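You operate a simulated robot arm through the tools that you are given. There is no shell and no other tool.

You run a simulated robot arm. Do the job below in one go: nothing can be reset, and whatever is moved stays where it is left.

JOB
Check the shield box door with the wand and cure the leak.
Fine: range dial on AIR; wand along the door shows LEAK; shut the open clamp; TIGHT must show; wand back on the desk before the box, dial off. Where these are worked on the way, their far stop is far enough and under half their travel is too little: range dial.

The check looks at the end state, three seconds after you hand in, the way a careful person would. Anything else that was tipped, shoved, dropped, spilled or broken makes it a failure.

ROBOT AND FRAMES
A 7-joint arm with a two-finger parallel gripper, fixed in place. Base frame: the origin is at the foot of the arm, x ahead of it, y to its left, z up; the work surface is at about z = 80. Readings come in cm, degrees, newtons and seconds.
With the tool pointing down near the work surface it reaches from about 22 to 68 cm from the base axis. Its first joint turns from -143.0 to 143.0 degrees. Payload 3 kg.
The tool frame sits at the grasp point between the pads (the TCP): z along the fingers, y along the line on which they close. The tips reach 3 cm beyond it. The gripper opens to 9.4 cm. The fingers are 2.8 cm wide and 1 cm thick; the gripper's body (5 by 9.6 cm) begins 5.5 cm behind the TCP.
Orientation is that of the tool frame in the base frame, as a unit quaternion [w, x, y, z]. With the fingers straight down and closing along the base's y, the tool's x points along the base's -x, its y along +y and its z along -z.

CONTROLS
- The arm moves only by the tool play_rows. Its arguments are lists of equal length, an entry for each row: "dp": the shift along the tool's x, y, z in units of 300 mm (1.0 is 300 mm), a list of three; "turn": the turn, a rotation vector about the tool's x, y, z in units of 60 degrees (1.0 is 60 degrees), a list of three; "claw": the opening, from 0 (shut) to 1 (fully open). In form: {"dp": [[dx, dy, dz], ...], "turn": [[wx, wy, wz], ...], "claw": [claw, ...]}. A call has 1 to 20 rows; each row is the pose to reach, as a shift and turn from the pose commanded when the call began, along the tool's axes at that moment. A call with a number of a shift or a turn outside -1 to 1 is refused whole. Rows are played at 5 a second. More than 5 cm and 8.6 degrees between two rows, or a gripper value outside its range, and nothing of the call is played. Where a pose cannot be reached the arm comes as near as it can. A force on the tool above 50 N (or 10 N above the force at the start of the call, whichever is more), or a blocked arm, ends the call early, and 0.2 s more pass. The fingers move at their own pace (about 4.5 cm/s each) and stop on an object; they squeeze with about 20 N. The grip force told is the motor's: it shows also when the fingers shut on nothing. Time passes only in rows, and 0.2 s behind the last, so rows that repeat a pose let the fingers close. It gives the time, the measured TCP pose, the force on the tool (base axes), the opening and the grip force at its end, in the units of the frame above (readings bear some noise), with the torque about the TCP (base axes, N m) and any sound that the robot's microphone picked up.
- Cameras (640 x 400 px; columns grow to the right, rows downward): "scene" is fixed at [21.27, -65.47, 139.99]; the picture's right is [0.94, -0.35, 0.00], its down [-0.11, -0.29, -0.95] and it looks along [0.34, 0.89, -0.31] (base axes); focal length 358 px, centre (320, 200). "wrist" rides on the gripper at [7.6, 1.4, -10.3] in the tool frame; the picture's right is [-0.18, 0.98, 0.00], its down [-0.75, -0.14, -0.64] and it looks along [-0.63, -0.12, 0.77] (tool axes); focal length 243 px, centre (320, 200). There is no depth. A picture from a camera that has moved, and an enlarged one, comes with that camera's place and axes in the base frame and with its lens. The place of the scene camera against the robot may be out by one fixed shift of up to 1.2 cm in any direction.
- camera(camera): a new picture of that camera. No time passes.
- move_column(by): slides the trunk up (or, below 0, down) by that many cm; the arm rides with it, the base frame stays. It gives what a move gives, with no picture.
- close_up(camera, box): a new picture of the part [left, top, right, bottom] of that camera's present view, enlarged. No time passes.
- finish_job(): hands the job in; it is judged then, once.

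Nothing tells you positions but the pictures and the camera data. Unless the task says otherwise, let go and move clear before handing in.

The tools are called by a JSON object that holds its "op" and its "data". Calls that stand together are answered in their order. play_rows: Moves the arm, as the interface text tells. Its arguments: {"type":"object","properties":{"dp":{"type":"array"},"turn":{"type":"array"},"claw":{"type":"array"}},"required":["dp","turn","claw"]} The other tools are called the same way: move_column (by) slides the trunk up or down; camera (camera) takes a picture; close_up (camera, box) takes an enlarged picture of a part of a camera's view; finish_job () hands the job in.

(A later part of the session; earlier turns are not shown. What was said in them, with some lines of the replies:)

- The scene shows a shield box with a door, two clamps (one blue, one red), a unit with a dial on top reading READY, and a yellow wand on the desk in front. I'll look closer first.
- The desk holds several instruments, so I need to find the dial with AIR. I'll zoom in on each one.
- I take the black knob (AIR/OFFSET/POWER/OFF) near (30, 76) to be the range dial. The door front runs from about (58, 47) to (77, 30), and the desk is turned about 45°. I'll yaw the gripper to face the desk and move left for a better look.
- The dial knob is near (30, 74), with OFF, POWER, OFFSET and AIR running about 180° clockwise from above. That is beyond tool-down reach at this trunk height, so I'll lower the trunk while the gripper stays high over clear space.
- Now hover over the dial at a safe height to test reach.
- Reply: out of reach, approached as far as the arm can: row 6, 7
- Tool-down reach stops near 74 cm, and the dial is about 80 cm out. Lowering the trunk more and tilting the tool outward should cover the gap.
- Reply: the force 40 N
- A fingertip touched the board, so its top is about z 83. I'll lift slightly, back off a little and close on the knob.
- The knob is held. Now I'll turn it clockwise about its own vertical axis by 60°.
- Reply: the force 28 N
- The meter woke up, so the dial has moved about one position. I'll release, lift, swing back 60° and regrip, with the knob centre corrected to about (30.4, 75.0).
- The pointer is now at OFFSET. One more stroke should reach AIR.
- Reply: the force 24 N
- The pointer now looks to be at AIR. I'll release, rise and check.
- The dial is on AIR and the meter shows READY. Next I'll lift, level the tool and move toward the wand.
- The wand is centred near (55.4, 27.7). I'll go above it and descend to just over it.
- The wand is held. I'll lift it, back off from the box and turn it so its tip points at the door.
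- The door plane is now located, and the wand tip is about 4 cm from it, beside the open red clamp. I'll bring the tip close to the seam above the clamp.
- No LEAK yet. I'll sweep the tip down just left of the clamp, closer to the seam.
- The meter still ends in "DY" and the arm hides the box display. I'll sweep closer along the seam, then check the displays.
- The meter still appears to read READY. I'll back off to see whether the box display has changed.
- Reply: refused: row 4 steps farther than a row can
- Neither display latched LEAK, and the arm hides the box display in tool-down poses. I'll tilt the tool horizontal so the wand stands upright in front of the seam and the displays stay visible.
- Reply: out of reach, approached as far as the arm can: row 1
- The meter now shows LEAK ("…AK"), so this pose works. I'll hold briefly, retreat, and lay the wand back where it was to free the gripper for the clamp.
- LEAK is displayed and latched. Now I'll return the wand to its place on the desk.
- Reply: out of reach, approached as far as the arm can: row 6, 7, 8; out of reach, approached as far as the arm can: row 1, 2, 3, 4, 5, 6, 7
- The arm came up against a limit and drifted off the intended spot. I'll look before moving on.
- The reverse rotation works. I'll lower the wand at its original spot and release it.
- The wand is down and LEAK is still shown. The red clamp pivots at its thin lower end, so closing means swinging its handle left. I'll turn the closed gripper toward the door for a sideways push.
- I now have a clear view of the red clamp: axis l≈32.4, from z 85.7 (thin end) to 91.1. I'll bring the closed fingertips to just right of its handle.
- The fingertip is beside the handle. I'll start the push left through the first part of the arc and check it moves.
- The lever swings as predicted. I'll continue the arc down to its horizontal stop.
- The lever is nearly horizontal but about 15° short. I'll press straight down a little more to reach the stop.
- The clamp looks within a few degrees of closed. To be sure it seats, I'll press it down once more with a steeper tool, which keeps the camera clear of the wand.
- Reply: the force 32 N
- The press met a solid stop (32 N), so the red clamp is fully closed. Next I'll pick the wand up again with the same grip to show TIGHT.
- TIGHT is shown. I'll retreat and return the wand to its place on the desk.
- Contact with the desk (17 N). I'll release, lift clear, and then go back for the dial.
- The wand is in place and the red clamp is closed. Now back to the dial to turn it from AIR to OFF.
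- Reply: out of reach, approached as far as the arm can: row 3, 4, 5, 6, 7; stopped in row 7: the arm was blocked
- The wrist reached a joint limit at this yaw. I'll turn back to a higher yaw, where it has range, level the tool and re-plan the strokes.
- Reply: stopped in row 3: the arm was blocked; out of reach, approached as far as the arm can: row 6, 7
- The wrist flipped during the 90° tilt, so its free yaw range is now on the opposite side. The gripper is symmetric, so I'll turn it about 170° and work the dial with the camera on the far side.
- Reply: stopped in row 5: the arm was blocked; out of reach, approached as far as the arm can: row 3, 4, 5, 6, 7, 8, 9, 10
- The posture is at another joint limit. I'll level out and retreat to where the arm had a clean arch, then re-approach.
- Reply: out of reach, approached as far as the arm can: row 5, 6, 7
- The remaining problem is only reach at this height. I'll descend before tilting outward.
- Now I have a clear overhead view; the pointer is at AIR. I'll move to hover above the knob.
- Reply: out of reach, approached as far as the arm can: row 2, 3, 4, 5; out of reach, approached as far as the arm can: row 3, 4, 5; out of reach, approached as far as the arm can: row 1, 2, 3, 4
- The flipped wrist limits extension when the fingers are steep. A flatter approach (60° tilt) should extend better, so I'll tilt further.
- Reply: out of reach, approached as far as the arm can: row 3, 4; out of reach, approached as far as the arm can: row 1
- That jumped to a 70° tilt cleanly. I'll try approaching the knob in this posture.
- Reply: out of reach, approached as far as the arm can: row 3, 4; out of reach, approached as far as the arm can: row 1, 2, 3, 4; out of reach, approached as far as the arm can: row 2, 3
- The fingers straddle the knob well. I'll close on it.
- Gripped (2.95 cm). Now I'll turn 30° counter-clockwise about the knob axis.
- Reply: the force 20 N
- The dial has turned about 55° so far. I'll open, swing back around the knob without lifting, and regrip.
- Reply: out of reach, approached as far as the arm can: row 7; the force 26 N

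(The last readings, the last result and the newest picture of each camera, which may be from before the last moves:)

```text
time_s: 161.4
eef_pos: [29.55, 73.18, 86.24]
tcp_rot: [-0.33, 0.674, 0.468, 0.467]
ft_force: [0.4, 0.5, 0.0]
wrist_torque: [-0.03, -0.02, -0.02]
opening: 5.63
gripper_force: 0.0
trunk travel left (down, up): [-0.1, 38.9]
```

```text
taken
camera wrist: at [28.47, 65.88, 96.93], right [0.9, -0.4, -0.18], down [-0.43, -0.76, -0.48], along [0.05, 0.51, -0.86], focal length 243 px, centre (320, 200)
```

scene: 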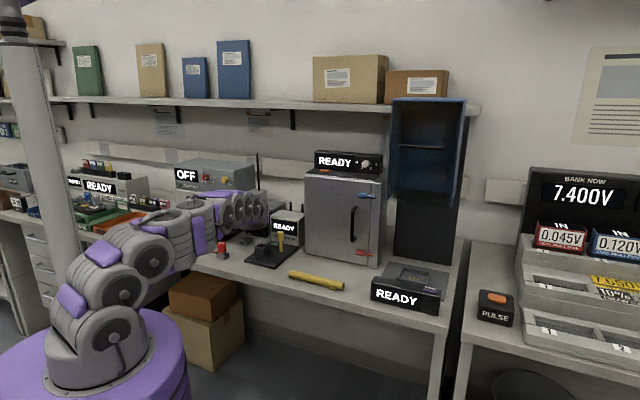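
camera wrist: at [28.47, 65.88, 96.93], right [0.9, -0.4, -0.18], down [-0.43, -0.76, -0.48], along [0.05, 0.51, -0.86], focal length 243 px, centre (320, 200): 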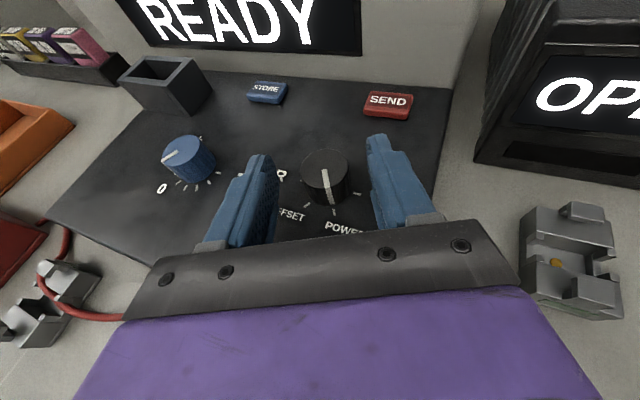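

The pointer now faces the robot, near POWER. Another stroke.

{"op": "play_rows", "data": {"dp": [[0, 0, 0], [0, 0, 0], [0, 0, 0], [0, 0, 0], [0, 0, 0], [0.0002, 0.008, 0.0005], [0.0007, 0.0159, 0.002], [0.0016, 0.0235, 0.0044], [0.0028, 0.0307, 0.0077], [0.0043, 0.0374, 0.0118], [0.0061, 0.0435, 0.0168], [0.0081, 0.0489, 0.0224]], "turn": [[0, 0, 0], [0, 0, 0], [0, 0, 0], [0, 0, 0], [0, 0, 0], [0.1164, 0, -0.0424], [0.2328, 0, -0.0847], [0.3492, 0, -0.127], [0.4655, 0, -0.1693], [0.5819, 0, -0.2117], [0.6983, 0, -0.254], [0.8147, 0, -0.2964]], "claw": [0.4, 0.2, 0.1, 0, 0, 0, 0, 0, 0, 0, 0, 0]}}

{"op": "play_rows", "data": {"dp": [[0, 0, 0], [0, 0, 0], [0, 0, 0], [0.0002, -0.008, 0.0005], [0.0007, -0.0159, 0.002], [0.0016, -0.0235, 0.0044], [0.0028, -0.0307, 0.0077], [0.0043, -0.0374, 0.0118], [0.0061, -0.0435, 0.0168], [0.0081, -0.0489, 0.0224], [0.0081, -0.0489, 0.0224]], "turn": [[0, 0, 0], [0, 0, 0], [0, 0, 0], [-0.1164, 0, 0.0424], [-0.2328, 0, 0.0847], [-0.3492, 0, 0.127], [-0.4655, 0, 0.1693], [-0.5819, 0, 0.2117], [-0.6983, 0, 0.254], [-0.8147, 0, 0.2964], [-0.8147, 0, 0.2964]], "claw": [0.6, 0.6, 0.6, 0.6, 0.6, 0.6, 0.6, 0.6, 0.6, 0.6, 0.6]}}

{"op": "camera", "data": {"camera": "wrist"}}

```text
time_s: 164.0
eef_pos: [31.42, 73.29, 86.1]
tcp_rot: [-0.505, 0.398, 0.714, 0.276]
ft_force: [16.8, -12.4, -13.2]
wrist_torque: [0.7, -0.33, -0.1]
opening: 2.95
gripper_force: 45.4
trunk travel left (down, up): [-0.1, 38.9]
```

```text
time_s: 166.4
eef_pos: [29.56, 73.0, 86.22]
tcp_rot: [-0.331, 0.673, 0.469, 0.466]
ft_force: [1.0, 0.1, -0.2]
wrist_torque: [-0.04, 0.01, -0.05]
opening: 5.61
gripper_force: 0.0
out of reach, approached as far as the arm can: row 7
trunk travel left (down, up): [-0.1, 38.9]
```

```text
taken
camera wrist: at [28.49, 65.8, 96.97], right [0.9, -0.4, -0.18], down [-0.43, -0.76, -0.48], along [0.05, 0.51, -0.86], focal length 243 px, centre (320, 200)
```

wrist: 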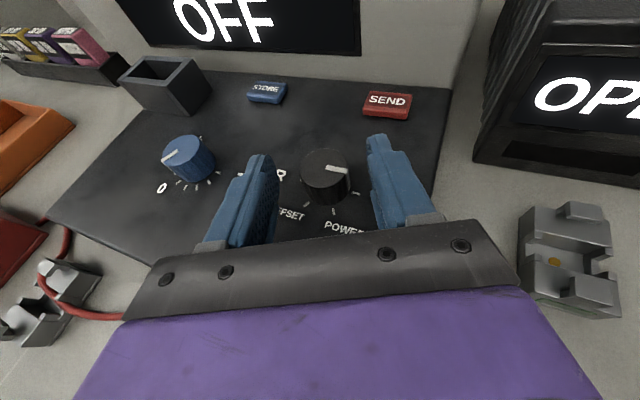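

The display reads OFF and the pointer faces OFF. I'll check closely.

{"op": "close_up", "data": {"camera": "wrist", "box": [260, 120, 400, 240]}}

{"op": "close_up", "data": {"camera": "scene", "box": [150, 180, 280, 270]}}

```text
3.33 times, centred on (330, 180) of wrist
camera zoom: at [28.49, 65.8, 96.97], right [0.9, -0.4, -0.18], down [-0.43, -0.76, -0.48], along [0.05, 0.51, -0.86], focal length 809 px, centre (287, 267)
```

zoom: 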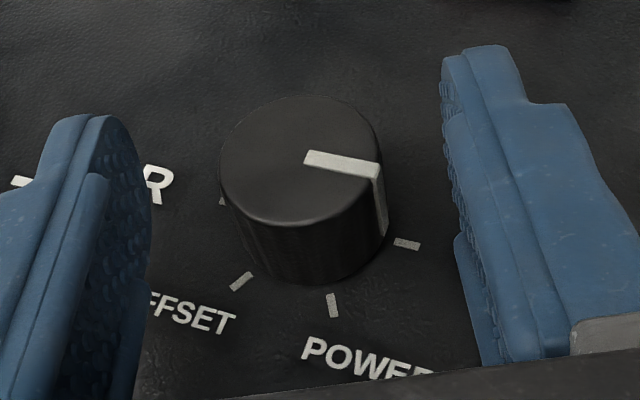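

```text
4.44 times, centred on (215, 225) of scene
camera zoom: at [21.27, -65.47, 139.99], right [0.94, -0.35, 0.0], down [-0.11, -0.29, -0.95], along [0.34, 0.89, -0.31], focal length 1593 px, centre (787, 89)
```

zoom: 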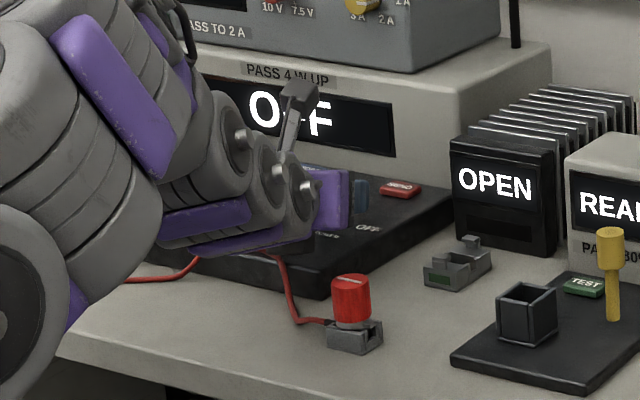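

The pointer lines up exactly with the OFF tick and nothing around it is disturbed. I'll raise the trunk to lift straight off, then pull back clear.

{"op": "move_column", "data": {"by": 14}}

{"op": "play_rows", "data": {"dp": [[0, 0, -0.1], [0, 0, -0.2], [0, 0, -0.3], [0, 0, -0.3]], "turn": [[0, 0, 0], [0, 0, 0], [0, 0, 0], [0, 0, 0]], "claw": [0.6, 0.6, 0.6, 0.6]}}

{"op": "camera", "data": {"camera": "scene"}}

{"op": "camera", "data": {"camera": "wrist"}}

```text
time_s: 168.1
eef_pos: [29.58, 73.15, 100.13]
tcp_rot: [-0.332, 0.673, 0.469, 0.466]
ft_force: [-0.6, 0.6, 0.7]
wrist_torque: [0.04, 0.01, 0.0]
opening: 5.65
gripper_force: 0.0
trunk travel left (down, up): [-14.1, 24.9]
```

```text
time_s: 169.1
eef_pos: [26.84, 65.2, 103.1]
tcp_rot: [-0.331, 0.674, 0.469, 0.465]
ft_force: [-0.4, 0.3, -0.3]
wrist_torque: [0.03, 0.02, -0.02]
opening: 5.62
gripper_force: 0.0
trunk travel left (down, up): [-14.1, 24.9]
```

```text
taken
```

scene: 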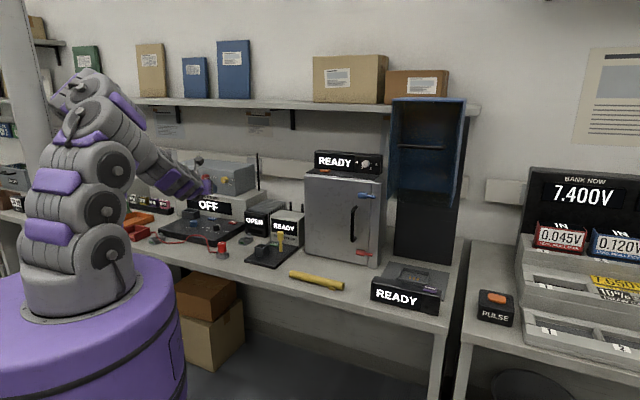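

```text
taken
camera wrist: at [25.76, 58.02, 113.92], right [0.9, -0.39, -0.18], down [-0.43, -0.76, -0.48], along [0.05, 0.51, -0.86], focal length 243 px, centre (320, 200)
```

wrist: 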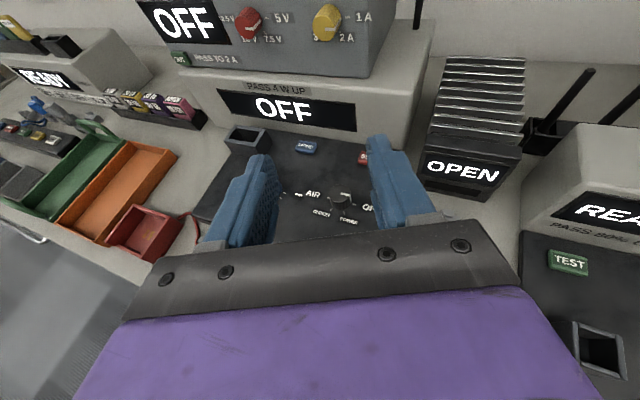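

A last check of the wand, clamps and surroundings before handing in.

{"op": "close_up", "data": {"camera": "scene", "box": [270, 140, 450, 310]}}

{"op": "close_up", "data": {"camera": "scene", "box": [120, 150, 320, 280]}}

```text
2.35 times, centred on (360, 225) of scene
camera zoom: at [21.27, -65.47, 139.99], right [0.94, -0.35, 0.0], down [-0.11, -0.29, -0.95], along [0.34, 0.89, -0.31], focal length 843 px, centre (226, 141)
```

zoom: 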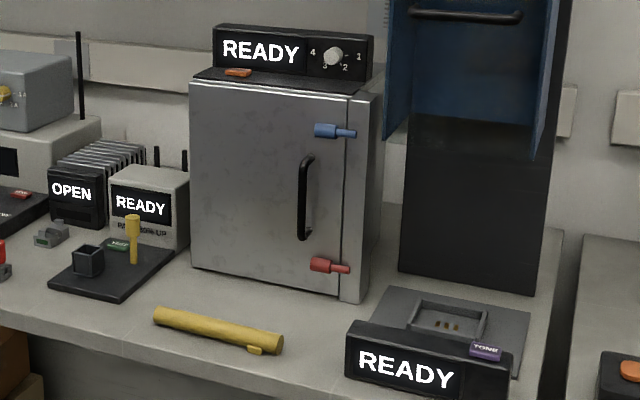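

```text
3.08 times, centred on (220, 215) of scene
camera zoom: at [21.27, -65.47, 139.99], right [0.94, -0.35, 0.0], down [-0.11, -0.29, -0.95], along [0.34, 0.89, -0.31], focal length 1103 px, centre (628, 154)
```

zoom: 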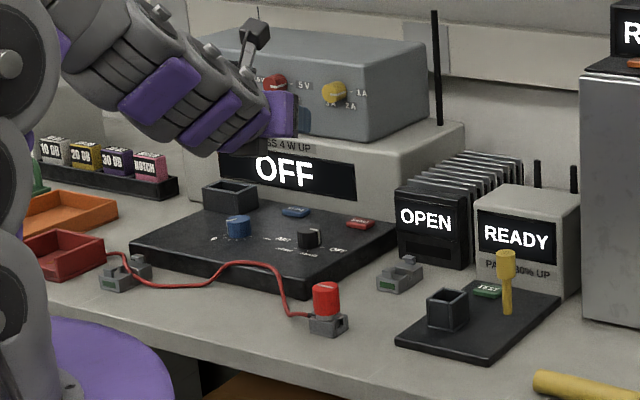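

Both clamps are shut, the wand lies on the desk in front of the box, the dial is OFF, and everything else is where it was. I'm handing in.

{"op": "finish_job", "data": {}}

```text
The job is handed in.
```

I found the leak at the shield box door and cured it; the job is handed in.

- **Dial to AIR:** I turned the range dial from OFF to AIR, and the meter showed READY.
- **Leak check:** Holding the wand upright in front of the door seam made the meter show LEAK. Earlier passes with only the wand's end near the seam had shown nothing.
- **Clamp:** I swung the red clamp shut until it met a solid stop. The blue clamp was already closed.
- **Recheck:** With the wand in the same place, the meter showed TIGHT.
- **End state:** The wand is back on the desk in front of the box. It lies the other way round from how it started. The dial is on OFF and the meter reads OFF.

In the last pictures I saw nothing tipped, shoved or dropped. The arm has let go and is clear of the bench equipment.
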